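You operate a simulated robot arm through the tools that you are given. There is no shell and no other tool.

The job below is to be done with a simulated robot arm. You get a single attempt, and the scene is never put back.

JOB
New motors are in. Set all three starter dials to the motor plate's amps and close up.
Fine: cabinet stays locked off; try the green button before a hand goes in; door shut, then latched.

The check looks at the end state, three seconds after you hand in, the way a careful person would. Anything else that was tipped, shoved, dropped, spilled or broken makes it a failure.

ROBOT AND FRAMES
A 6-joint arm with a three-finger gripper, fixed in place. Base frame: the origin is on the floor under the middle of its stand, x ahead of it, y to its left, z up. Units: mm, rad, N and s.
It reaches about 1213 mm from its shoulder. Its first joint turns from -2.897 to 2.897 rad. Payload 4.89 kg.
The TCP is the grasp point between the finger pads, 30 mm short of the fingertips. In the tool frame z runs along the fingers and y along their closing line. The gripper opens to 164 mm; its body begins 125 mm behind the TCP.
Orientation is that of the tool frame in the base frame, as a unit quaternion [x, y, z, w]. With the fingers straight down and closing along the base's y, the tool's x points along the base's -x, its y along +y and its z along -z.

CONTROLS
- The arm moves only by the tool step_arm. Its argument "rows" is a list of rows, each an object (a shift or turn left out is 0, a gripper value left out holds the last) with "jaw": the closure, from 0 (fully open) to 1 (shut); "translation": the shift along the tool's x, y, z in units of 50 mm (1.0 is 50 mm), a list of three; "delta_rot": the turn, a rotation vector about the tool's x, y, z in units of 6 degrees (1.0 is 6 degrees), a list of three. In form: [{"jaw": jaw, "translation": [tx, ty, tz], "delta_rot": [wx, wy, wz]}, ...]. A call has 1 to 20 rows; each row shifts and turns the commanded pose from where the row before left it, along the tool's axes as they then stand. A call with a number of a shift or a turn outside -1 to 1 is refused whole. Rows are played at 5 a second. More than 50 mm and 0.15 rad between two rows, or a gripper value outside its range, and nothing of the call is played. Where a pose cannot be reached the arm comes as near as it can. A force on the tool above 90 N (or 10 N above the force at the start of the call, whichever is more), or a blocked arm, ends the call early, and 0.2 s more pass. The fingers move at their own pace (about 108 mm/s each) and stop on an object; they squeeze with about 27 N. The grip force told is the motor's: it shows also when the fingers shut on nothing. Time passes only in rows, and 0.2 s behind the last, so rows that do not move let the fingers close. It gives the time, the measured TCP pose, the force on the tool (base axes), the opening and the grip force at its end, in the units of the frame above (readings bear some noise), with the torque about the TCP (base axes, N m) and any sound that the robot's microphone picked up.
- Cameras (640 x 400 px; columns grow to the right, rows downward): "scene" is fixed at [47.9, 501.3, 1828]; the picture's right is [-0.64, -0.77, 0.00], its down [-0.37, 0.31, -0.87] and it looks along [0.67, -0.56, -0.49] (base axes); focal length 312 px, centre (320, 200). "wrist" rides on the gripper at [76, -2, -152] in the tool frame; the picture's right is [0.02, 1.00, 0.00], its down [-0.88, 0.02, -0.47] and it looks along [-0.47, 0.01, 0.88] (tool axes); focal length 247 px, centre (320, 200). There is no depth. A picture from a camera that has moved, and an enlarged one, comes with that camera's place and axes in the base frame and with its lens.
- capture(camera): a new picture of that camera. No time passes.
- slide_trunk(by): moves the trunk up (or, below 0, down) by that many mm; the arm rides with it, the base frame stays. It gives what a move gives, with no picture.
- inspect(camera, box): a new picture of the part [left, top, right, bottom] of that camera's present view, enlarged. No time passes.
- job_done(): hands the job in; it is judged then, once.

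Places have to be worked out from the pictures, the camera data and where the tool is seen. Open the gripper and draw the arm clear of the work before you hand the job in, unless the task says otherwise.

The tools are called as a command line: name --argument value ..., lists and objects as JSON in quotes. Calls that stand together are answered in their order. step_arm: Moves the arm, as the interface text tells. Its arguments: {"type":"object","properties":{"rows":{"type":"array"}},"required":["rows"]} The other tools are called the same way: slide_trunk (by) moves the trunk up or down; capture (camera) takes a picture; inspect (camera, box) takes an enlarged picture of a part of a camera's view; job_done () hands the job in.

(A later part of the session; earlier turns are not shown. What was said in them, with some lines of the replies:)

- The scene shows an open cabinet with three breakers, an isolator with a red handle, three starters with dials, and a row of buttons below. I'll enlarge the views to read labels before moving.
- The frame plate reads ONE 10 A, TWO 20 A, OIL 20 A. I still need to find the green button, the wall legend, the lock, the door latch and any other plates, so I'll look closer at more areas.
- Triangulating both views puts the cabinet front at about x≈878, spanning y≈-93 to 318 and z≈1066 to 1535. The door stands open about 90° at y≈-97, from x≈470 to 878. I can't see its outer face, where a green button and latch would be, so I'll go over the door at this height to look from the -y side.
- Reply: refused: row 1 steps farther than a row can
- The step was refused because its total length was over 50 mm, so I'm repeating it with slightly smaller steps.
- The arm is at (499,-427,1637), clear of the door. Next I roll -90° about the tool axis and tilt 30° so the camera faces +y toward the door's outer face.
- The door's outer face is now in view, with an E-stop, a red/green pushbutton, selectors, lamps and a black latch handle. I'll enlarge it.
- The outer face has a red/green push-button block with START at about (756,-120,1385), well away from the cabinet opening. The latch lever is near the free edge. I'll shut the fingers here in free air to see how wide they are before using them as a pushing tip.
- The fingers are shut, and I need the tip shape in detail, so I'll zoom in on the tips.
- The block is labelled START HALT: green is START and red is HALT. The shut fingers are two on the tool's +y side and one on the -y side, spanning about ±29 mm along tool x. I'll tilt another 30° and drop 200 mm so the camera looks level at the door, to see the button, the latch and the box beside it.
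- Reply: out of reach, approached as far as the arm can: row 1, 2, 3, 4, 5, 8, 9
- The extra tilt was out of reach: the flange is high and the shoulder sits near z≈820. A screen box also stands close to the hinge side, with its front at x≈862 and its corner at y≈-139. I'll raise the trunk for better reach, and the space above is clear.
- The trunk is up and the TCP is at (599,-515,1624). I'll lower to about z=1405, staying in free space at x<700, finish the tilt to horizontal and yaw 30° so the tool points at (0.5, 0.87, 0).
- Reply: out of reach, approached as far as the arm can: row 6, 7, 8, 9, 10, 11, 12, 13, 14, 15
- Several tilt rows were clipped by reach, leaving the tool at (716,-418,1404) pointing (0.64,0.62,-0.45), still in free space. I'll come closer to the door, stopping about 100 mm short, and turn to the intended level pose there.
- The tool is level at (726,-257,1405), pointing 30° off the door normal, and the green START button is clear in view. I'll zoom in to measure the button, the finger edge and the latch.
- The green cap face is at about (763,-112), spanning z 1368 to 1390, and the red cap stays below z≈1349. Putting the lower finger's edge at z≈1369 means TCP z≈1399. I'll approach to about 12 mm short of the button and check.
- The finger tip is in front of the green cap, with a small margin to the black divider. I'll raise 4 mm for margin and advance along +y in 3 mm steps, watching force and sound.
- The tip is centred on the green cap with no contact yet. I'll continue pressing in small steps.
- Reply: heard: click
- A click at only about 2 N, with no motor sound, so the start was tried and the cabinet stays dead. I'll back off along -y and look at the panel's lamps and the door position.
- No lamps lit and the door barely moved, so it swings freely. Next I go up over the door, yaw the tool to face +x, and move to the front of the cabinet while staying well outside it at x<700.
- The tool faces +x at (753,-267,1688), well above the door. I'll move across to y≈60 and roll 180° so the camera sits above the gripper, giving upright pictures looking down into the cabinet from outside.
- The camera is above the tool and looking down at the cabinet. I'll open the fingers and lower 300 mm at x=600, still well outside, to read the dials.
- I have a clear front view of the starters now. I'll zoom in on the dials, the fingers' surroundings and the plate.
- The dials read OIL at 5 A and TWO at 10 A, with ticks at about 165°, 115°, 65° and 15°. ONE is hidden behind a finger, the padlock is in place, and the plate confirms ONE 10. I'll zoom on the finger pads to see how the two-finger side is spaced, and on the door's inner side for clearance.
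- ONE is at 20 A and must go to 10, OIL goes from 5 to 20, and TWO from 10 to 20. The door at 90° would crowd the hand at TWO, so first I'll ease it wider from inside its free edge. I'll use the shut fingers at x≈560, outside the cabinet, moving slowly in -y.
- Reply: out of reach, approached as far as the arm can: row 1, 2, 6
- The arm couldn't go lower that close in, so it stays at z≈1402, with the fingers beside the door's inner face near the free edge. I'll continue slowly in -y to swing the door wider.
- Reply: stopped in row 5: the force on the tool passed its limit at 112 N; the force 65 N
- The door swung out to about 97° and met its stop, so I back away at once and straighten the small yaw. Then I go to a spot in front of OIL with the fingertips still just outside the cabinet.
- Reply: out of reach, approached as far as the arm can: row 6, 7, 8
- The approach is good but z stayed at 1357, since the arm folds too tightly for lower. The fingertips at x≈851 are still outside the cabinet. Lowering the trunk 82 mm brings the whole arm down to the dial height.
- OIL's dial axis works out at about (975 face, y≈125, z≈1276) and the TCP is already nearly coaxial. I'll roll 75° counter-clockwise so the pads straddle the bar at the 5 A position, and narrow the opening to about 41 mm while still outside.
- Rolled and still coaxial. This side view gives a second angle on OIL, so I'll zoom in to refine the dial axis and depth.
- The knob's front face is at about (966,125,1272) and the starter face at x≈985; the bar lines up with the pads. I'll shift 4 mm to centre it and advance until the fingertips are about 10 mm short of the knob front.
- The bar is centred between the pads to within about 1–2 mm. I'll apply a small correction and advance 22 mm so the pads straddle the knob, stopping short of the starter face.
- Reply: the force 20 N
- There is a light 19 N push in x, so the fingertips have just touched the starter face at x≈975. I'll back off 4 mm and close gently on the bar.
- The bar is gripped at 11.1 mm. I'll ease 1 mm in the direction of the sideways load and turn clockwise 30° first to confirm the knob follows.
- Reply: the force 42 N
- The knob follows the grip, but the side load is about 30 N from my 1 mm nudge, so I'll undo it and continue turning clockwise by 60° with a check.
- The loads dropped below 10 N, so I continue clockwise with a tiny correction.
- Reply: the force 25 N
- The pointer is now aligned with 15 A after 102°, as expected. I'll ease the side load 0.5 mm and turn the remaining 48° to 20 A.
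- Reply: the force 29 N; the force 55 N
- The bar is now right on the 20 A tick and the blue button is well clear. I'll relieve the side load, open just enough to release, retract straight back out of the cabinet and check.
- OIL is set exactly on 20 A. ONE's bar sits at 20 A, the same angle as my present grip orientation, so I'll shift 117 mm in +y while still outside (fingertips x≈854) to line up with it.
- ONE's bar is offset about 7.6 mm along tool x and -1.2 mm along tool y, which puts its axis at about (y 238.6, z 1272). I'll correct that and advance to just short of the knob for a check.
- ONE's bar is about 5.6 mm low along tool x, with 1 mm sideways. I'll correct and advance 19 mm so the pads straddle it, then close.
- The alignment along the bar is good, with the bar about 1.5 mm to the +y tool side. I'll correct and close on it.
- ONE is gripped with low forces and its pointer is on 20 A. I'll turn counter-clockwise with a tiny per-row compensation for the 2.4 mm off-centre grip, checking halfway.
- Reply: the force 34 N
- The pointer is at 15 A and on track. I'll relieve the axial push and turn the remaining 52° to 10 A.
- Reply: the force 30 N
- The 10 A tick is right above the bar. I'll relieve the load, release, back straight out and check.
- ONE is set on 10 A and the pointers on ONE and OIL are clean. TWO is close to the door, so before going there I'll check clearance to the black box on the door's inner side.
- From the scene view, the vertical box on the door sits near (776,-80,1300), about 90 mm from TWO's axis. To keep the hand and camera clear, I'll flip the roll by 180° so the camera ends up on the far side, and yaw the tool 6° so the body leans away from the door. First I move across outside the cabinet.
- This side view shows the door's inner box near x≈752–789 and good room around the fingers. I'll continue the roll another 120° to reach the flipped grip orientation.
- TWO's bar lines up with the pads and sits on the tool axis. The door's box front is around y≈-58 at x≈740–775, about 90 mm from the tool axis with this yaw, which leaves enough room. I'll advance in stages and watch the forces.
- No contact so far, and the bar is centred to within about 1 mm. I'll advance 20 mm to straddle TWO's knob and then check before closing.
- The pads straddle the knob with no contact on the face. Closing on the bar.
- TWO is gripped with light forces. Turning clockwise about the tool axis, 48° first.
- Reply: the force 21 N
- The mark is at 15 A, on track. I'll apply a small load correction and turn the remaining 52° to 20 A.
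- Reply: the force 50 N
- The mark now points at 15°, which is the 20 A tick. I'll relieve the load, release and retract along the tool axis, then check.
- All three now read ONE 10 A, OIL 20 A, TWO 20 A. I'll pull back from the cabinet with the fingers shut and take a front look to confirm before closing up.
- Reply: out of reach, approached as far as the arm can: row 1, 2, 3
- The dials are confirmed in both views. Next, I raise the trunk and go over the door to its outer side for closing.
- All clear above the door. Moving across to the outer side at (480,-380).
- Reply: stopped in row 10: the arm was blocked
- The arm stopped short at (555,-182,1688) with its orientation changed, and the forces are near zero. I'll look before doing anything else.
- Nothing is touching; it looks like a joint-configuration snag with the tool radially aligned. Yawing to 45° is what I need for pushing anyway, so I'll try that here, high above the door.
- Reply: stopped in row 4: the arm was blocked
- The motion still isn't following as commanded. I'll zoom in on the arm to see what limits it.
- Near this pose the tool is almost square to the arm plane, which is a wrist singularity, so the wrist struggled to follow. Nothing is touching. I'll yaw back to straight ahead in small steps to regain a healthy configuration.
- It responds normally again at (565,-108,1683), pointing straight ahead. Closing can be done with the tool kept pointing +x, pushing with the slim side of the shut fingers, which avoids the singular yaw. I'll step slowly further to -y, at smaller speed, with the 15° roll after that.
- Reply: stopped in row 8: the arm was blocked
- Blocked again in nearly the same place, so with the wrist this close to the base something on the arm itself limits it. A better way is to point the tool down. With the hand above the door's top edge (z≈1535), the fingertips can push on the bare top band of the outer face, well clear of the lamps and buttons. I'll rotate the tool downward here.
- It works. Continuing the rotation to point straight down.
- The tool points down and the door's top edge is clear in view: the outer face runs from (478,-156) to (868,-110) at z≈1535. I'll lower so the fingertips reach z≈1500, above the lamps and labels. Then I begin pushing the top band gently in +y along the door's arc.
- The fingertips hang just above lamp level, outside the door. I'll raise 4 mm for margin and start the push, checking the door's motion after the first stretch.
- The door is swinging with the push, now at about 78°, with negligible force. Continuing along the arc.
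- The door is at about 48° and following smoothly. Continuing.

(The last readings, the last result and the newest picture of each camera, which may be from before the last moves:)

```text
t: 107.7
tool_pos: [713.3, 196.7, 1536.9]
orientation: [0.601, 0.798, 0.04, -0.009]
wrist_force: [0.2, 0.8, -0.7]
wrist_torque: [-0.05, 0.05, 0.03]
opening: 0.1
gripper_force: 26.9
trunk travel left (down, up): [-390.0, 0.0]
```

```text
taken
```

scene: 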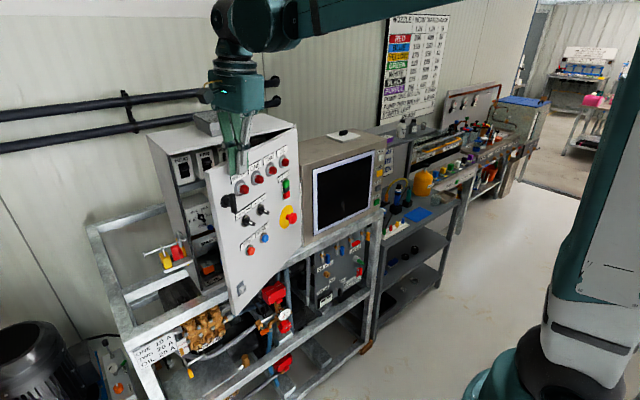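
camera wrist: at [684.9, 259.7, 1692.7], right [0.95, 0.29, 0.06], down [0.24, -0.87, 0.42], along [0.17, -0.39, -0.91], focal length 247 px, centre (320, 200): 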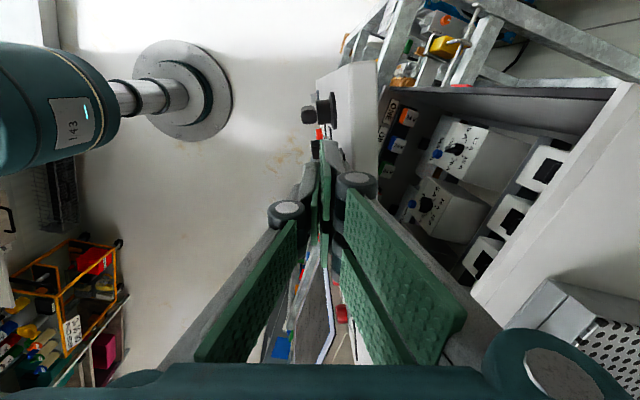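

The door is nearly shut at about 20°, and the outer face is visible from the scene camera. I'll zoom in on the latch and the small item in the lower corner before finishing the close.

inspect --camera "scene" --box '[200, 140, 310, 220]'

inspect --camera "scene" --box '[200, 230, 310, 310]'

inspect --camera "wrist" --box '[280, 50, 420, 170]'

```text
5.00 times, centred on (255, 180) of scene
camera zoom: at [47.9, 501.3, 1828.0], right [-0.64, -0.77, 0.0], down [-0.37, 0.31, -0.87], along [0.67, -0.56, -0.49], focal length 1562 px, centre (645, 300)
```

zoom: 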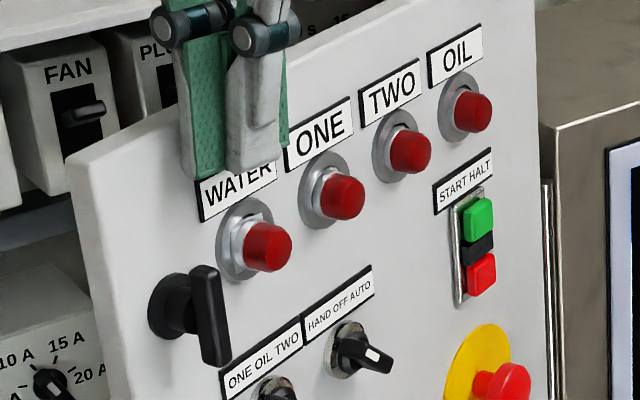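

```text
5.00 times, centred on (255, 270) of scene
camera zoom: at [47.9, 501.3, 1828.0], right [-0.64, -0.77, 0.0], down [-0.37, 0.31, -0.87], along [0.67, -0.56, -0.49], focal length 1562 px, centre (645, -150)
```

zoom: 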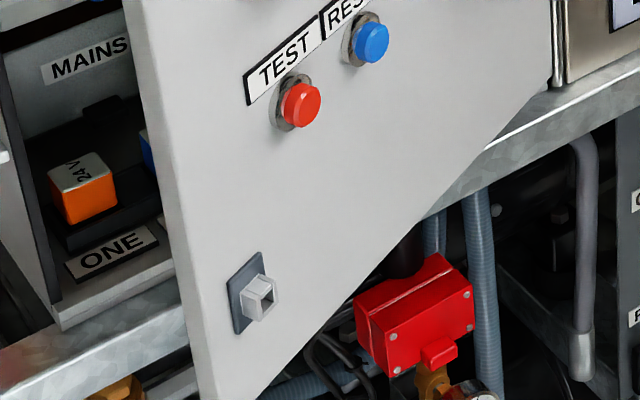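

```text
3.33 times, centred on (350, 110) of wrist
camera zoom: at [684.9, 259.7, 1692.7], right [0.95, 0.29, 0.06], down [0.24, -0.87, 0.42], along [0.17, -0.39, -0.91], focal length 823 px, centre (220, 500)
```

zoom: 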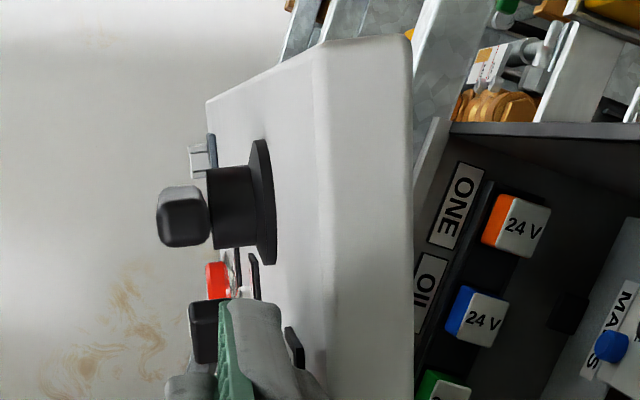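

The latch is a T-handle with its bar vertical. I'll continue closing slowly through 10° to 5°.

step_arm --rows '[{"jaw": 1, "translation": [0.038, 0.26, 0.016]}, {"translation": [0.038, 0.26, 0.016]}, {"translation": [0.038, 0.26, 0.016]}, {"translation": [0.038, 0.26, 0.016]}, {"translation": [0.038, 0.26, 0.016]}, {"translation": [0, 0.145, 0.008]}, {"translation": [0, 0.145, 0.008]}, {"translation": [0, 0.145, 0.008]}, {"translation": [0, 0.145, 0.008]}]'

capture --camera "wrist"

inspect --camera "scene" --box '[130, 110, 310, 320]'

```text
t: 109.7
tool_pos: [800.0, 231.7, 1535.6]
orientation: [0.602, 0.798, 0.04, -0.008]
wrist_force: [0.4, -0.7, -0.9]
wrist_torque: [-0.02, -0.01, -0.03]
opening: 0.1
gripper_force: 27.1
trunk travel left (down, up): [-390.0, 0.0]
```

```text
taken
camera wrist: at [771.6, 294.1, 1692.0], right [0.95, 0.29, 0.06], down [0.24, -0.87, 0.42], along [0.17, -0.39, -0.91], focal length 247 px, centre (320, 200)
```

wrist: 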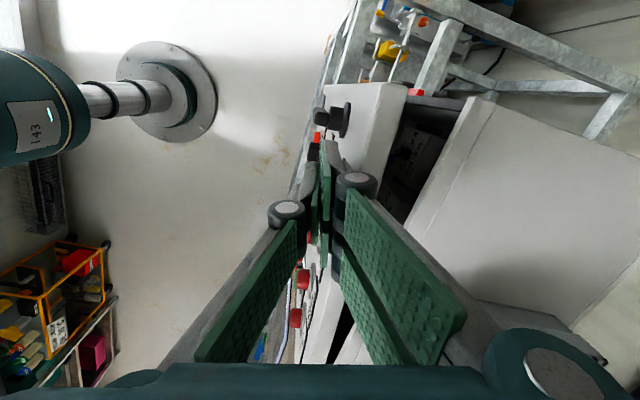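

```text
1.90 times, centred on (220, 215) of scene
camera zoom: at [47.9, 501.3, 1828.0], right [-0.64, -0.77, 0.0], down [-0.37, 0.31, -0.87], along [0.67, -0.56, -0.49], focal length 595 px, centre (510, 171)
```

zoom: 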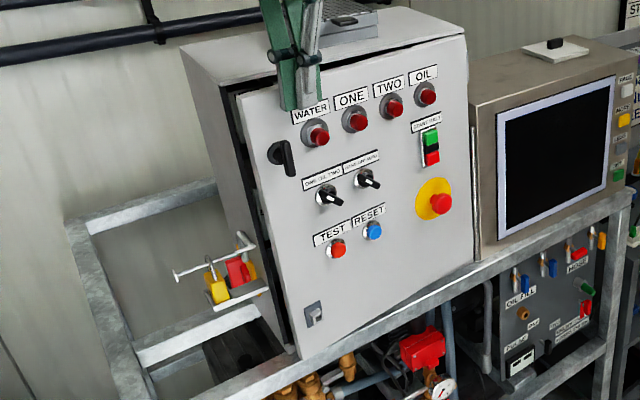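

The door is at about 7° with the frame ahead. I'll push the last stretch in 5 mm steps, watching the force.

step_arm --rows '[{"jaw": 1, "translation": [-0.02, 0.1, 0.004]}, {"translation": [-0.02, 0.1, 0.004]}, {"translation": [-0.02, 0.1, 0.004]}, {"translation": [-0.02, 0.1, 0.004]}, {"translation": [-0.02, 0.1, 0.004]}, {"translation": [-0.02, 0.1, 0.004]}, {}]'

inspect --camera "scene" --box '[130, 110, 310, 320]'

capture --camera "wrist"

```text
t: 111.3
tool_pos: [829.0, 232.9, 1534.8]
orientation: [0.602, 0.797, 0.04, -0.009]
wrist_force: [0.5, -0.2, -0.4]
wrist_torque: [0.0, 0.02, 0.01]
opening: 0.1
gripper_force: 26.9
trunk travel left (down, up): [-390.0, 0.0]
```

```text
1.90 times, centred on (220, 215) of scene
camera zoom: at [47.9, 501.3, 1828.0], right [-0.64, -0.77, 0.0], down [-0.37, 0.31, -0.87], along [0.67, -0.56, -0.49], focal length 595 px, centre (510, 171)
```

zoom: 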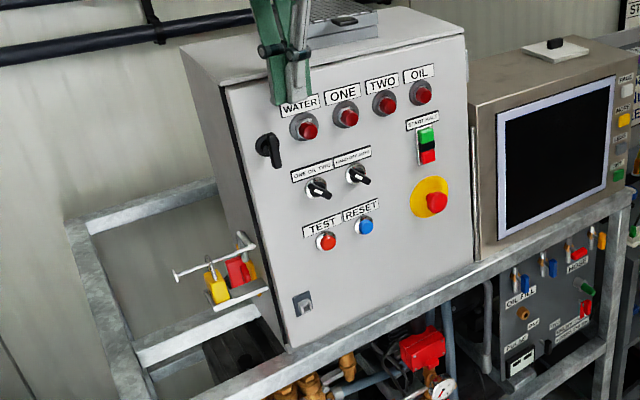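

```text
taken
camera wrist: at [801.6, 296.0, 1691.1], right [0.95, 0.29, 0.06], down [0.24, -0.87, 0.42], along [0.17, -0.39, -0.91], focal length 247 px, centre (320, 200)
```

wrist: 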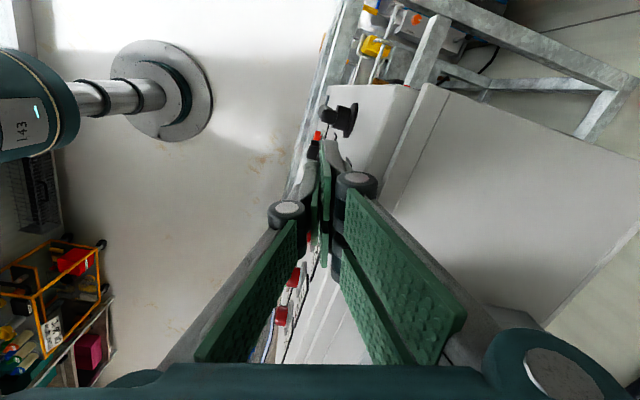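

The door looks shut. I'll press a few more mm to confirm it's fully home.

step_arm --rows '[{"jaw": 1, "translation": [-0.012, 0.06, 0.002]}, {"translation": [-0.012, 0.06, 0.002]}, {"translation": [-0.012, 0.06, 0.002]}, {}]'

inspect --camera "wrist" --box '[280, 60, 460, 200]'

inspect --camera "scene" --box '[180, 120, 260, 280]'

```text
t: 112.3
tool_pos: [836.9, 234.8, 1535.1]
orientation: [0.602, 0.797, 0.04, -0.008]
wrist_force: [-22.0, -2.2, -7.9]
wrist_torque: [0.17, 0.0, -0.39]
opening: 0.0
gripper_force: 26.5
trunk travel left (down, up): [-390.0, 0.0]
```

```text
2.86 times, centred on (370, 130) of wrist
camera zoom: at [808.3, 296.6, 1691.6], right [0.95, 0.29, 0.06], down [0.24, -0.87, 0.42], along [0.17, -0.39, -0.91], focal length 706 px, centre (177, 400)
```

zoom: 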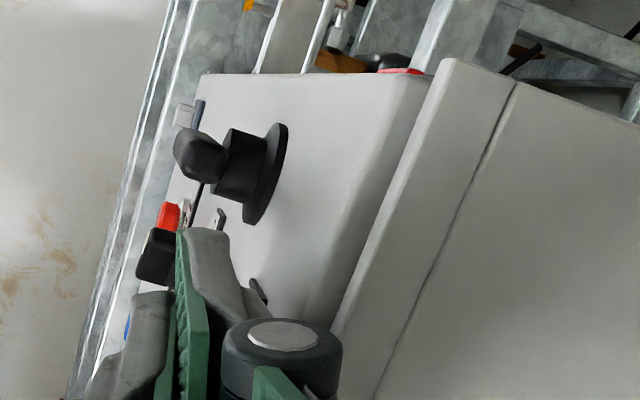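

```text
2.50 times, centred on (220, 200) of scene
camera zoom: at [47.9, 501.3, 1828.0], right [-0.64, -0.77, 0.0], down [-0.37, 0.31, -0.87], along [0.67, -0.56, -0.49], focal length 781 px, centre (570, 200)
```

zoom: 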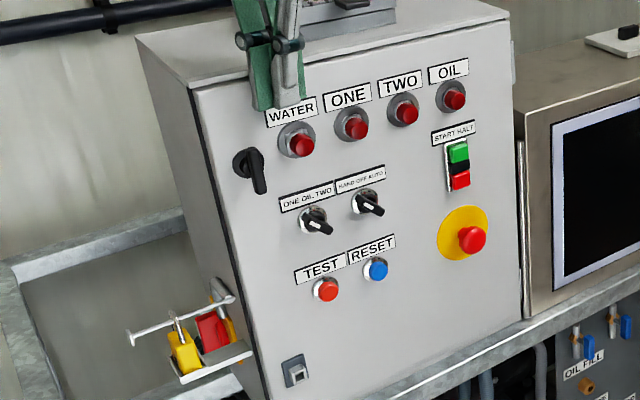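

The door is fully home, with 22 N of contact and the front flush all round. From both views the latch bar is at about (831,282,1446), vertical and about 55 mm long. I'll back off, rise clear, and turn the tool to face +x for the latch.

step_arm --rows '[{"jaw": 1, "translation": [0.164, -0.577, -0.02]}, {"translation": [0.058, 0.051, -0.967]}, {"translation": [0.058, 0.051, -0.967]}, {"translation": [0.058, 0.051, -0.967]}, {"translation": [0.525, -0.753, -0.008]}, {"translation": [0.525, -0.753, -0.008]}, {"translation": [0.525, -0.753, -0.008]}, {}]'

step_arm --rows '[{"delta_rot": [-0.955, -0.27, -0.07]}, {"delta_rot": [-0.955, -0.27, -0.07]}, {"delta_rot": [-0.955, -0.27, -0.07]}, {"delta_rot": [-0.955, -0.27, -0.07]}, {"delta_rot": [-0.955, -0.27, -0.07]}, {"delta_rot": [-0.955, -0.27, -0.07]}, {"delta_rot": [-0.955, -0.27, -0.07]}, {"delta_rot": [-0.955, -0.27, -0.07]}, {"delta_rot": [-0.955, -0.27, -0.07]}, {"delta_rot": [-0.955, -0.27, -0.07]}, {"delta_rot": [-0.955, -0.27, -0.07]}, {"delta_rot": [-0.955, -0.27, -0.07]}, {"delta_rot": [-0.955, -0.27, -0.07]}, {"delta_rot": [-0.955, -0.27, -0.07]}, {"delta_rot": [-0.955, -0.27, -0.07]}]'

capture --camera "scene"

capture --camera "wrist"

```text
t: 114.1
tool_pos: [677.7, 278.8, 1681.4]
orientation: [0.603, 0.797, 0.04, -0.008]
wrist_force: [-2.2, -0.8, 0.6]
wrist_torque: [0.03, -0.24, 0.01]
opening: 0.2
gripper_force: 26.8
trunk travel left (down, up): [-390.0, 0.0]
```

```text
t: 117.3
tool_pos: [676.8, 279.5, 1681.1]
orientation: [0.4, 0.57, 0.454, 0.556]
wrist_force: [-0.3, -0.4, 0.3]
wrist_torque: [0.0, 0.0, 0.03]
opening: 0.1
gripper_force: 26.5
trunk travel left (down, up): [-390.0, 0.0]
```

```text
taken
```

scene: 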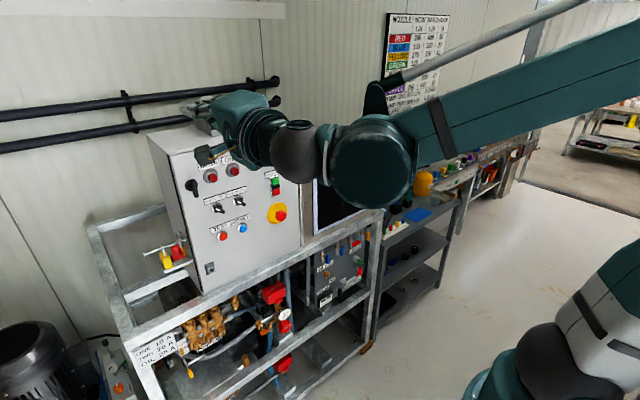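

```text
taken
camera wrist: at [521.0, 341.9, 1653.8], right [-0.05, 0.29, 0.96], down [-0.42, -0.88, 0.24], along [0.91, -0.39, 0.16], focal length 247 px, centre (320, 200)
```

wrist: 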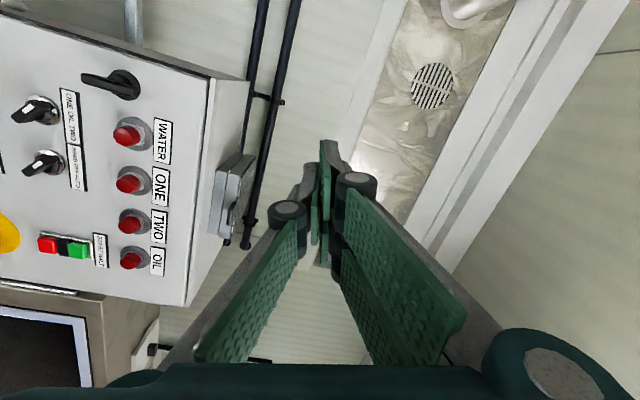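

The door stays shut. I'll straighten the tool, roll 74° counter-clockwise so the fingers close horizontally on the vertical bar with the narrow thumb on the lamp side, and lower to latch height while well back at x≈677.

step_arm --rows '[{"jaw": 1, "delta_rot": [0.464, -0.594, 0]}, {"delta_rot": [0, 0, -1]}, {"delta_rot": [0, 0, -1]}, {"delta_rot": [0, 0, -1]}, {"delta_rot": [0, 0, -1]}, {"delta_rot": [0, 0, -1]}, {"delta_rot": [0, 0, -1]}, {"delta_rot": [0, 0, -1]}, {"delta_rot": [0, 0, -1]}, {"delta_rot": [0, 0, -1]}, {"delta_rot": [0, 0, -1]}, {"delta_rot": [0, 0, -1]}, {"delta_rot": [0, 0, -1]}, {"delta_rot": [0, 0, -0.4]}, {"translation": [0.94, 0, 0]}, {"translation": [0.94, 0, 0]}, {"translation": [0.94, 0, 0]}, {"translation": [0.94, 0, 0]}, {"translation": [0.94, 0, 0]}]'

capture --camera "wrist"

capture --camera "scene"

```text
t: 121.3
tool_pos: [679.5, 279.1, 1444.8]
orientation: [0.0, 0.708, 0.0, 0.707]
wrist_force: [-1.2, -0.7, 0.2]
wrist_torque: [-0.01, 0.02, 0.05]
opening: 0.1
gripper_force: 27.1
trunk travel left (down, up): [-390.0, 0.0]
```

```text
taken
camera wrist: at [526.7, 278.8, 1368.1], right [0.0, 1.0, -0.02], down [-0.47, 0.02, 0.88], along [0.88, 0.01, 0.47], focal length 247 px, centre (320, 200)
```

wrist: 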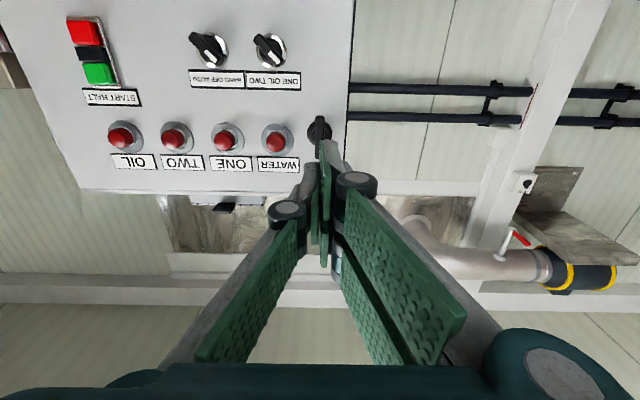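

```text
taken
```

scene: 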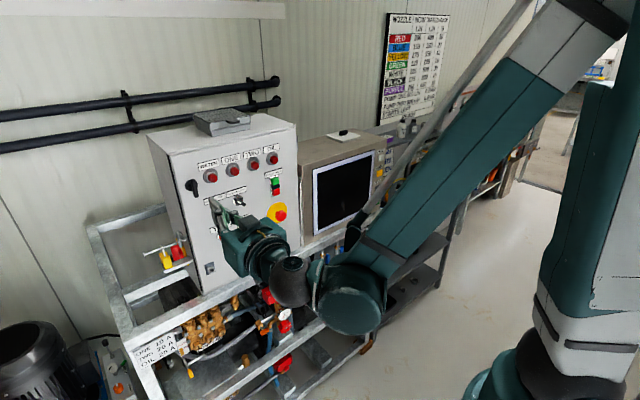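

The tool is level and square to the door at latch height, 170 mm back. I'll zoom in on the latch to align.

inspect --camera "wrist" --box '[250, 70, 390, 200]'

inspect --camera "scene" --box '[165, 150, 265, 220]'

```text
3.08 times, centred on (320, 135) of wrist
camera zoom: at [526.7, 278.8, 1368.1], right [0.0, 1.0, -0.02], down [-0.47, 0.02, 0.88], along [0.88, 0.01, 0.47], focal length 760 px, centre (320, 400)
```

zoom: 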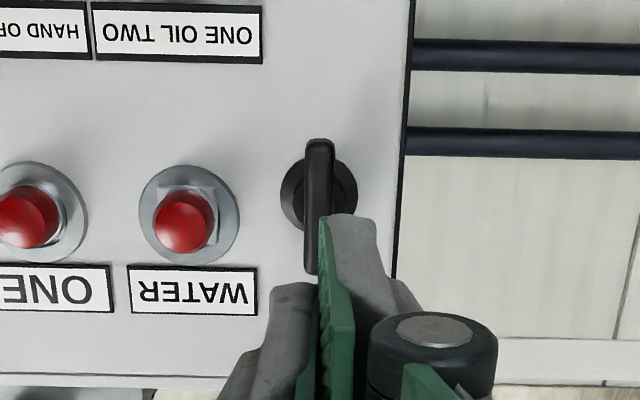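

```text
5.71 times, centred on (215, 185) of scene
camera zoom: at [47.9, 501.3, 1828.0], right [-0.64, -0.77, 0.0], down [-0.37, 0.31, -0.87], along [0.67, -0.56, -0.49], focal length 1785 px, centre (920, 286)
```

zoom: 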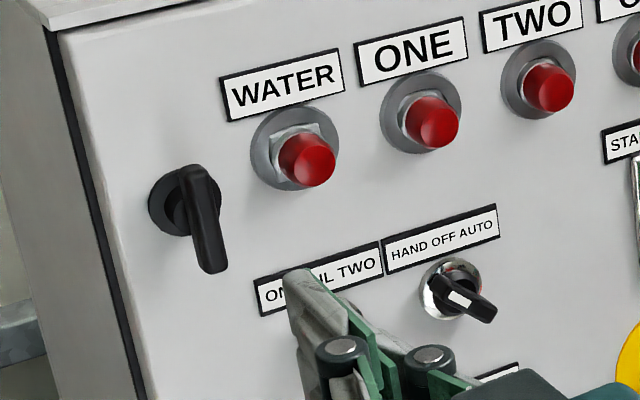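

The latch pivot is at about (y 280, z 1442.5), so I correct by 1–3 mm. I'll open to about 36 mm and approach to about 15 mm short of the bar for a check.

step_arm --rows '[{"jaw": 0.78, "translation": [0.05, 0.02, 0]}, {"translation": [0, 0, 0.7]}, {"translation": [0, 0, 0.7]}, {"translation": [0, 0, 0.5]}, {}]'

inspect --camera "wrist" --box '[250, 90, 410, 210]'

inspect --camera "scene" --box '[165, 140, 285, 230]'

```text
t: 122.5
tool_pos: [775.6, 282.1, 1444.7]
orientation: [0.001, 0.709, -0.001, 0.706]
wrist_force: [0.8, 0.0, 0.8]
wrist_torque: [-0.03, -0.02, 0.04]
opening: 36.0
gripper_force: 0.0
trunk travel left (down, up): [-390.0, 0.0]
```

```text
3.33 times, centred on (330, 150) of wrist
camera zoom: at [622.9, 280.1, 1368.1], right [0.0, 1.0, -0.02], down [-0.47, 0.02, 0.88], along [0.88, 0.01, 0.47], focal length 823 px, centre (287, 367)
```

zoom: 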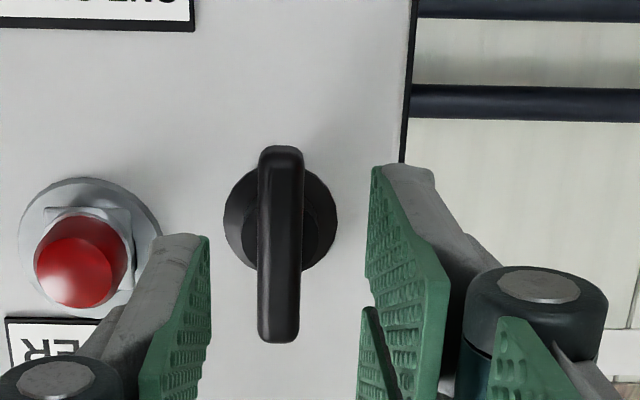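

```text
4.44 times, centred on (225, 185) of scene
camera zoom: at [47.9, 501.3, 1828.0], right [-0.64, -0.77, 0.0], down [-0.37, 0.31, -0.87], along [0.67, -0.56, -0.49], focal length 1388 px, centre (742, 267)
```

zoom: 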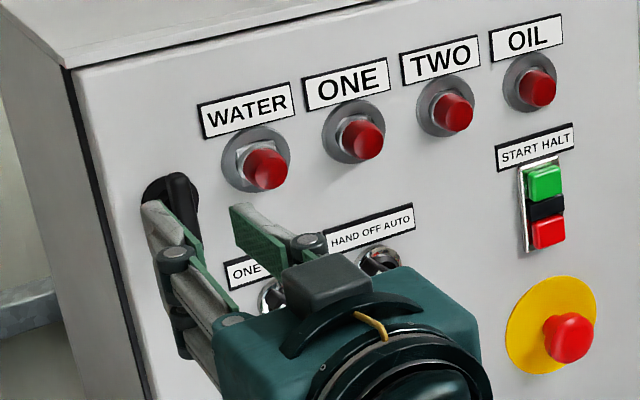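

The bar is 2.5 mm toward the lamp side and the pivot 2.5 mm lower than the tool axis. I'll correct that, advance 38 mm to straddle the bar, and check.

step_arm --rows '[{"jaw": 0.78, "translation": [0.05, -0.05, 0]}, {"translation": [0, 0, 0.4]}, {"translation": [0, 0, 0.36]}, {}]'

inspect --camera "wrist" --box '[250, 90, 410, 210]'

inspect --camera "scene" --box '[165, 140, 285, 230]'

```text
t: 123.5
tool_pos: [811.5, 276.6, 1440.5]
orientation: [0.0, 0.708, 0.0, 0.706]
wrist_force: [0.4, 0.7, -0.1]
wrist_torque: [0.02, -0.03, -0.02]
opening: 36.3
gripper_force: 0.0
trunk travel left (down, up): [-390.0, 0.0]
```

```text
3.33 times, centred on (330, 150) of wrist
camera zoom: at [658.4, 276.4, 1364.4], right [0.0, 1.0, -0.02], down [-0.47, 0.02, 0.88], along [0.88, 0.01, 0.47], focal length 823 px, centre (287, 367)
```

zoom: 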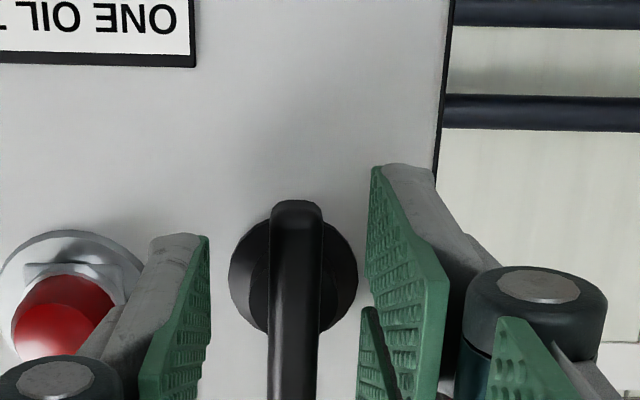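

```text
4.44 times, centred on (225, 185) of scene
camera zoom: at [47.9, 501.3, 1828.0], right [-0.64, -0.77, 0.0], down [-0.37, 0.31, -0.87], along [0.67, -0.56, -0.49], focal length 1388 px, centre (742, 267)
```

zoom: 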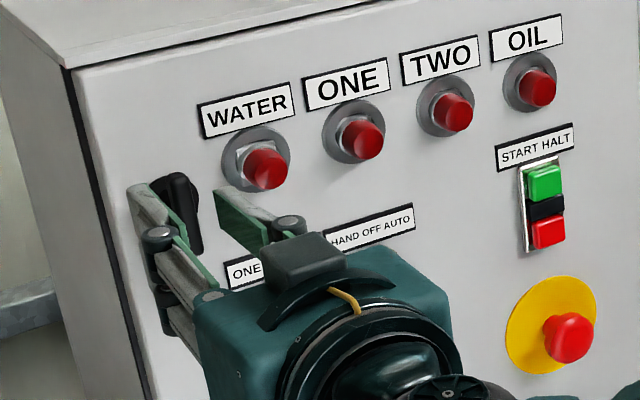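

The pads straddle the bar, the pivot height matches, and the thumb clears the lamp. I'll nudge 1.2 mm sideways and 4 mm deeper, then close.

step_arm --rows '[{"jaw": 0.78, "translation": [0, 0.025, 0.08]}, {}, {"jaw": 1}, {}, {}, {}]'

inspect --camera "wrist" --box '[250, 90, 410, 210]'

```text
t: 124.9
tool_pos: [813.6, 279.4, 1441.1]
orientation: [0.001, 0.708, -0.001, 0.707]
wrist_force: [-8.4, 12.2, -1.1]
wrist_torque: [-0.02, 0.32, 0.36]
opening: 11.8
gripper_force: 45.2
trunk travel left (down, up): [-390.0, 0.0]
```

```text
3.33 times, centred on (330, 150) of wrist
camera zoom: at [662.0, 278.0, 1364.1], right [0.0, 1.0, -0.02], down [-0.47, 0.02, 0.88], along [0.88, 0.01, 0.47], focal length 823 px, centre (287, 367)
```

zoom: 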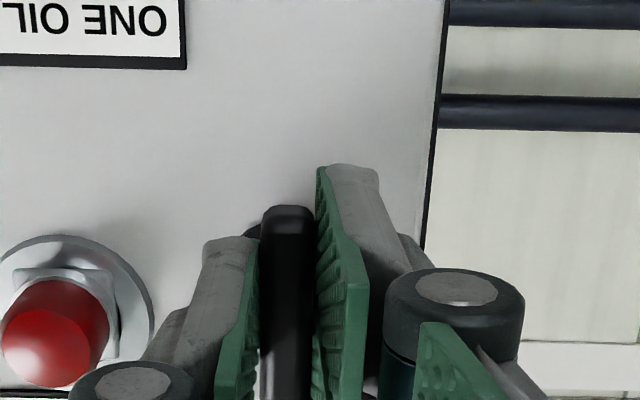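

The handle bar is gripped at 11.8 mm. I'll try a small clockwise turn of 12° and read the torque to learn which way it goes.

step_arm --rows '[{"jaw": 1, "delta_rot": [0, 0, 1]}, {"delta_rot": [0, 0, 1]}, {}]'

inspect --camera "wrist" --box '[250, 90, 410, 210]'

```text
t: 125.7
tool_pos: [813.4, 280.0, 1439.3]
orientation: [0.073, 0.704, 0.073, 0.703]
wrist_force: [-9.1, 24.0, -4.8]
wrist_torque: [-2.4, -0.26, 0.61]
opening: 20.2
gripper_force: 45.3
trunk travel left (down, up): [-390.0, 0.0]
```

```text
3.33 times, centred on (330, 150) of wrist
camera zoom: at [661.7, 295.4, 1365.1], right [0.0, 0.98, 0.19], down [-0.47, -0.16, 0.87], along [0.88, -0.09, 0.46], focal length 823 px, centre (287, 367)
```

zoom: 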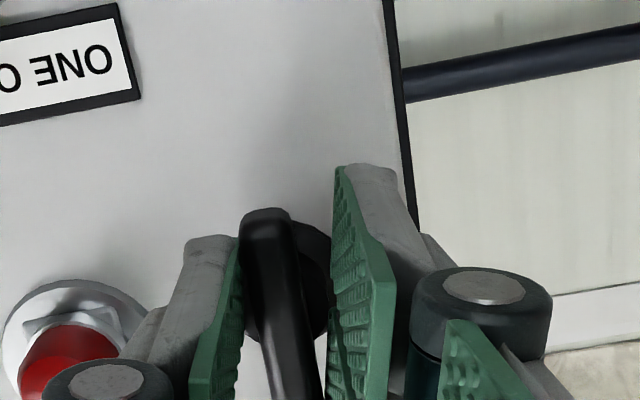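

The bar resisted clockwise: the pads spread and torque rose to 2.4 N·m, so it turns the other way. I'll go back and try counter-clockwise.

step_arm --rows '[{"jaw": 1, "delta_rot": [0, 0, -1]}, {"delta_rot": [0, 0, -1]}, {"delta_rot": [0, 0, -1]}, {"delta_rot": [0, 0, -1]}, {"delta_rot": [0, 0, -1]}, {}]'

inspect --camera "wrist" --box '[250, 90, 410, 210]'

```text
t: 127.1
tool_pos: [812.6, 278.1, 1440.5]
orientation: [-0.109, 0.699, -0.113, 0.698]
wrist_force: [1.2, 4.0, 17.5]
wrist_torque: [-0.04, -0.83, 0.27]
opening: 11.7
gripper_force: 45.1
trunk travel left (down, up): [-390.0, 0.0]
```

```text
3.33 times, centred on (330, 150) of wrist
camera zoom: at [660.8, 253.5, 1369.5], right [0.0, 0.94, -0.33], down [-0.47, 0.29, 0.83], along [0.88, 0.16, 0.44], focal length 823 px, centre (287, 367)
```

zoom: 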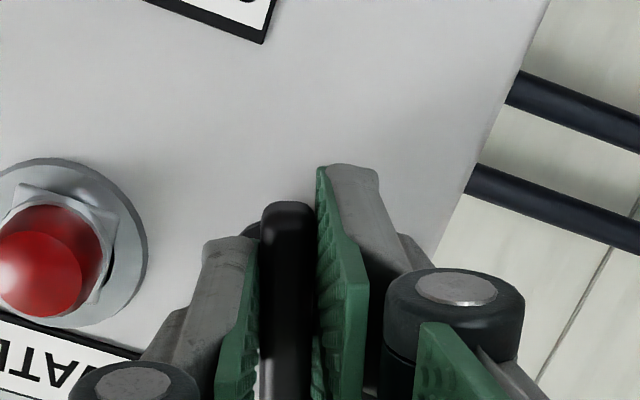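

It turns counter-clockwise: the bar follows with no resistance. Continuing toward horizontal.

step_arm --rows '[{"jaw": 1, "translation": [-0.008, -0.002, 0], "delta_rot": [0, 0, -1]}, {"delta_rot": [0, 0, -1]}, {"delta_rot": [0, 0, -1]}, {"delta_rot": [0, 0, -1]}, {}]'

```text
t: 128.3
tool_pos: [813.9, 276.7, 1442.2]
orientation: [-0.253, 0.661, -0.254, 0.659]
wrist_force: [2.8, -15.7, 12.7]
wrist_torque: [0.08, -0.55, -0.22]
opening: 12.0
gripper_force: 44.9
trunk travel left (down, up): [-390.0, 0.0]
```

Following well at 42°, with loads small. Continuing with a tiny correction.

step_arm --rows '[{"jaw": 1, "translation": [0, -0.01, 0], "delta_rot": [0, 0, -1]}, {"delta_rot": [0, 0, -1]}, {"delta_rot": [0, 0, -1]}, {"delta_rot": [0, 0, -1]}, {}]'

inspect --camera "wrist" --box '[250, 90, 410, 210]'

```text
t: 129.5
tool_pos: [813.0, 275.6, 1442.6]
orientation: [-0.385, 0.594, -0.386, 0.592]
wrist_force: [6.2, -27.1, 27.4]
wrist_torque: [0.13, -1.22, 0.46]
opening: 11.7
gripper_force: 44.5
trunk travel left (down, up): [-390.0, 0.0]
```

```text
3.33 times, centred on (330, 150) of wrist
camera zoom: at [660.9, 206.0, 1414.0], right [0.0, 0.39, -0.92], down [-0.47, 0.81, 0.34], along [0.88, 0.43, 0.18], focal length 823 px, centre (287, 367)
```

zoom: 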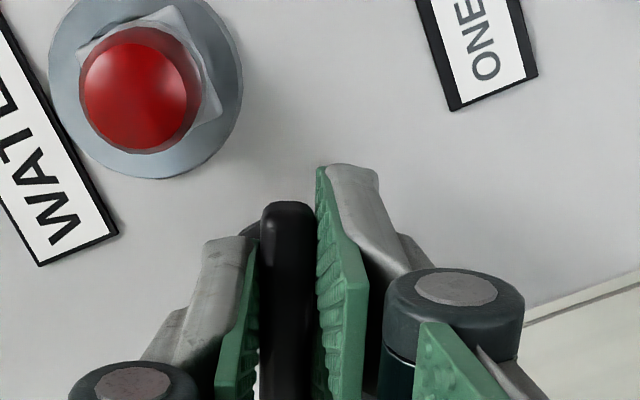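

66° turned with the bar firmly held. I'll ease the side load and go on to 90°.

step_arm --rows '[{"jaw": 1, "translation": [0.006, -0.017, 0]}, {"delta_rot": [0, 0, -1]}, {"delta_rot": [0, 0, -1]}, {"delta_rot": [0, 0, -1]}, {"delta_rot": [0, 0, -1]}, {}]'

inspect --camera "wrist" --box '[250, 90, 410, 210]'

inspect --camera "scene" --box '[165, 140, 285, 230]'

```text
t: 130.9
tool_pos: [814.4, 276.1, 1445.9]
orientation: [0.5, -0.5, 0.5, -0.5]
wrist_force: [5.0, -26.6, 47.5]
wrist_torque: [0.16, -1.22, 0.06]
opening: 11.9
gripper_force: 45.1
trunk travel left (down, up): [-390.0, 0.0]
```

```text
3.33 times, centred on (330, 150) of wrist
camera zoom: at [660.9, 199.7, 1446.6], right [0.0, -0.02, -1.0], down [-0.47, 0.88, -0.02], along [0.88, 0.47, -0.01], focal length 823 px, centre (287, 367)
```

zoom: 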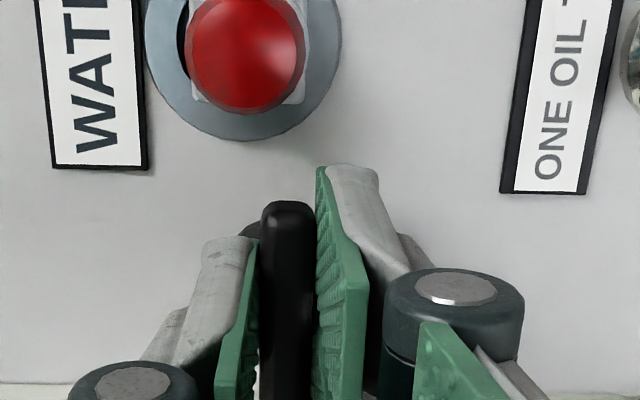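

```text
4.44 times, centred on (225, 185) of scene
camera zoom: at [47.9, 501.3, 1828.0], right [-0.64, -0.77, 0.0], down [-0.37, 0.31, -0.87], along [0.67, -0.56, -0.49], focal length 1388 px, centre (742, 267)
```

zoom: 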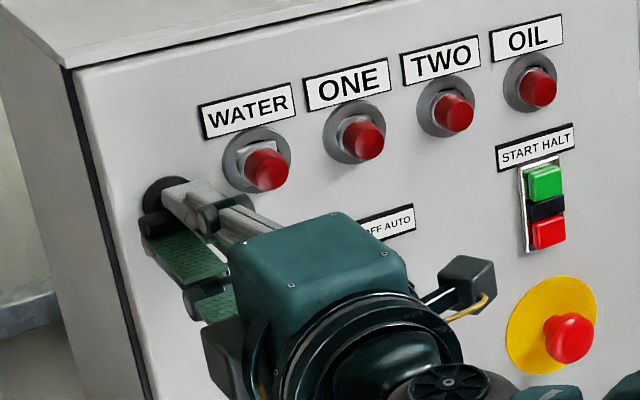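

The bar is horizontal after 90°, with no end-stop torque yet. I'll relieve the side load and try 6–9° further to find the stop.

step_arm --rows '[{"jaw": 1, "translation": [0.012, -0.022, 0]}, {"delta_rot": [0, 0, -1]}, {"delta_rot": [0, 0, -0.5]}, {}]'

inspect --camera "wrist" --box '[250, 90, 410, 210]'

```text
t: 131.9
tool_pos: [813.7, 276.8, 1444.7]
orientation: [0.538, -0.46, 0.537, -0.459]
wrist_force: [-5.9, -15.7, 7.2]
wrist_torque: [1.72, -0.13, 0.14]
opening: 16.8
gripper_force: 45.5
trunk travel left (down, up): [-390.0, 0.0]
```

```text
3.33 times, centred on (330, 150) of wrist
camera zoom: at [662.0, 201.8, 1458.1], right [0.0, -0.18, -0.98], down [-0.47, 0.87, -0.16], along [0.88, 0.47, -0.09], focal length 823 px, centre (287, 367)
```

zoom: 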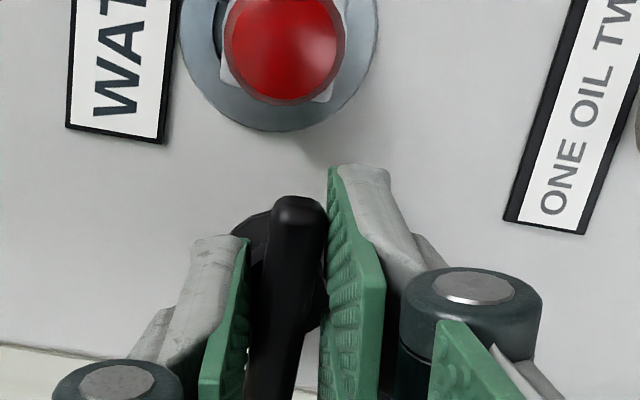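

The stop is found at 90°, where the pads spread and torque rose, so the handle is fully latched. I'll return to square, release, and pull straight back.

step_arm --rows '[{"jaw": 1, "delta_rot": [0, 0, 1]}, {"delta_rot": [0, 0, 0.5]}, {}, {"jaw": 0.78}, {}, {"translation": [0, 0, -0.4]}, {"translation": [0, 0, -0.8]}, {"translation": [0, 0, -0.8]}, {}]'

inspect --camera "wrist" --box '[220, 60, 420, 210]'

capture --camera "scene"

inspect --camera "scene" --box '[140, 110, 310, 300]'

```text
t: 133.9
tool_pos: [714.1, 277.7, 1446.4]
orientation: [-0.5, 0.501, -0.5, 0.499]
wrist_force: [-1.9, 0.4, -0.2]
wrist_torque: [0.0, 0.08, 0.04]
opening: 35.9
gripper_force: 0.0
trunk travel left (down, up): [-390.0, 0.0]
```

```text
2.67 times, centred on (320, 135) of wrist
camera zoom: at [561.9, 202.2, 1448.3], right [0.0, -0.02, -1.0], down [-0.47, 0.88, -0.02], along [0.88, 0.47, -0.01], focal length 659 px, centre (320, 373)
```

zoom: 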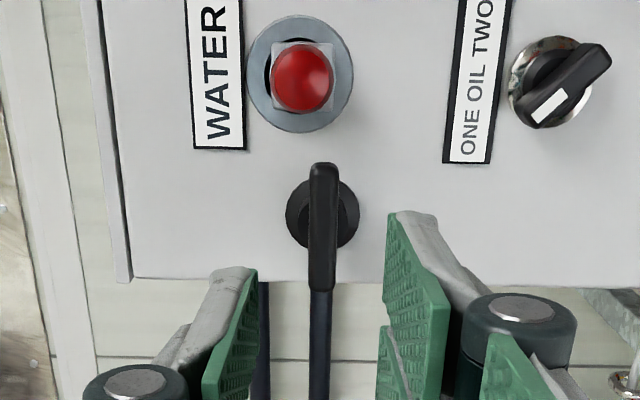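

```text
taken
```

scene: 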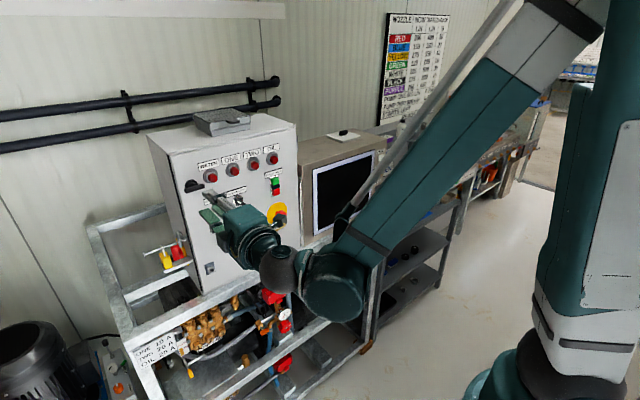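

```text
2.11 times, centred on (225, 205) of scene
camera zoom: at [47.9, 501.3, 1828.0], right [-0.64, -0.77, 0.0], down [-0.37, 0.31, -0.87], along [0.67, -0.56, -0.49], focal length 658 px, centre (520, 190)
```

zoom: 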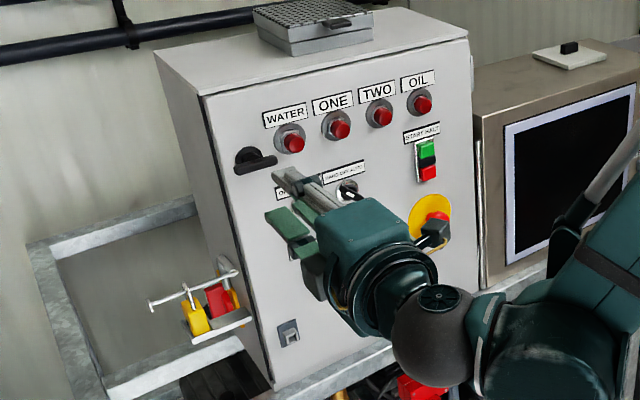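

The door is flush, the handle is horizontal at its stop, and the selectors, padlock and isolator look unchanged. I'll open the gripper and draw the arm up and back, clear of the work.

step_arm --rows '[{"jaw": 0.5, "translation": [0, 0, -0.5]}, {"translation": [0, -0.95, -0.1]}, {"translation": [0, -0.95, -0.1]}, {"translation": [0, -0.95, -0.1]}, {"translation": [0, -0.95, -0.1]}, {"jaw": 0, "translation": [0, -0.95, -0.1]}, {}, {}, {}]'

capture --camera "scene"

inspect --camera "scene" --box '[130, 110, 310, 310]'

inspect --camera "scene" --box '[130, 210, 260, 300]'

```text
t: 135.9
tool_pos: [661.4, 275.8, 1681.8]
orientation: [0.501, -0.501, 0.5, -0.499]
wrist_force: [0.8, -0.5, 0.2]
wrist_torque: [-0.02, 0.02, -0.02]
opening: 164.0
gripper_force: 0.0
trunk travel left (down, up): [-390.0, 0.0]
```

```text
taken
```

scene: 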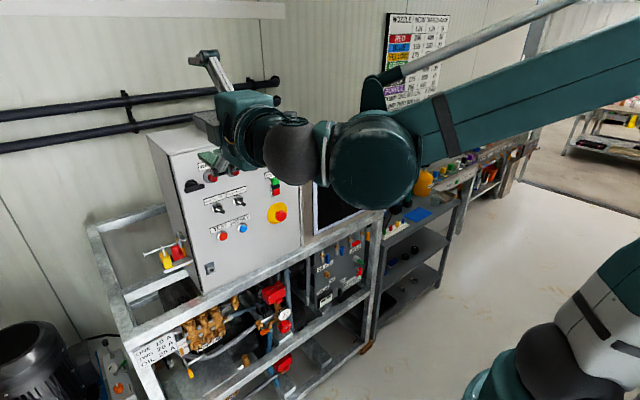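

```text
2.00 times, centred on (220, 210) of scene
camera zoom: at [47.9, 501.3, 1828.0], right [-0.64, -0.77, 0.0], down [-0.37, 0.31, -0.87], along [0.67, -0.56, -0.49], focal length 625 px, centre (520, 180)
```

zoom: 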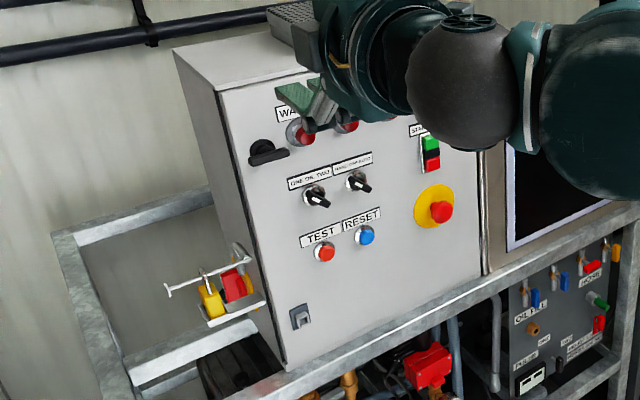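

```text
4.44 times, centred on (195, 255) of scene
camera zoom: at [47.9, 501.3, 1828.0], right [-0.64, -0.77, 0.0], down [-0.37, 0.31, -0.87], along [0.67, -0.56, -0.49], focal length 1388 px, centre (876, -44)
```

zoom: 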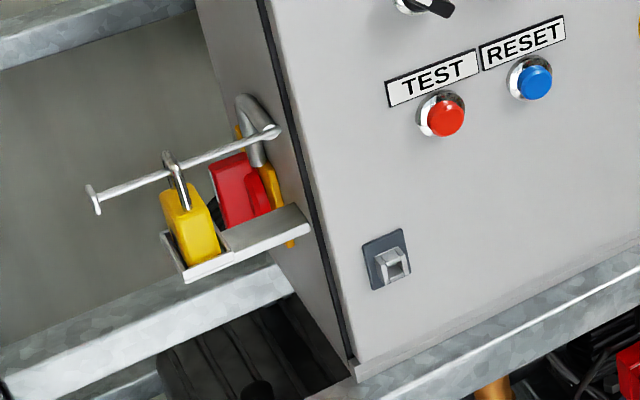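

The final views show the door shut flush and the latch at its stop. The padlock and isolator are untouched, no controls have moved, and the gripper is open and clear at (661,276,1682). Dials are set to ONE 10 A, OIL 20 A and TWO 20 A, so I'm handing in.

job_done

```text
The job is handed in.
```

The three starter dials are set to the plate's amps, and the cabinet is shut and latched. I've handed the job in.

| Starter | Was | Now (plate value) |
|---|---|---|
| ONE | 20 A | 10 A |
| OIL | 5 A | 20 A |
| TWO | 10 A | 20 A |

- **Plate:** I took these values from the white ONE / TWO / OIL plate on the front of the frame. I didn't see a separate plate on the motors.
- **Lock-off:** the isolator and yellow padlock were not touched and look unchanged.
- **Green button:** I pressed START before anything entered the cabinet. It clicked, and I heard no motor and saw no lamp light.
- **Door:** it sits flush all round. The latch handle turned a quarter turn counter-clockwise to its stop, from vertical to horizontal.
- **Rough spot:** while I was easing the door wider for room at TWO, it hit its opening stop at 112 N. I saw no damage, and it closed normally afterwards.
- **Wiring sheet:** it was in its pocket on the inside of the door when I last saw it. I can't check it now the door is shut.

The gripper is open and the arm is clear of the cabinet.
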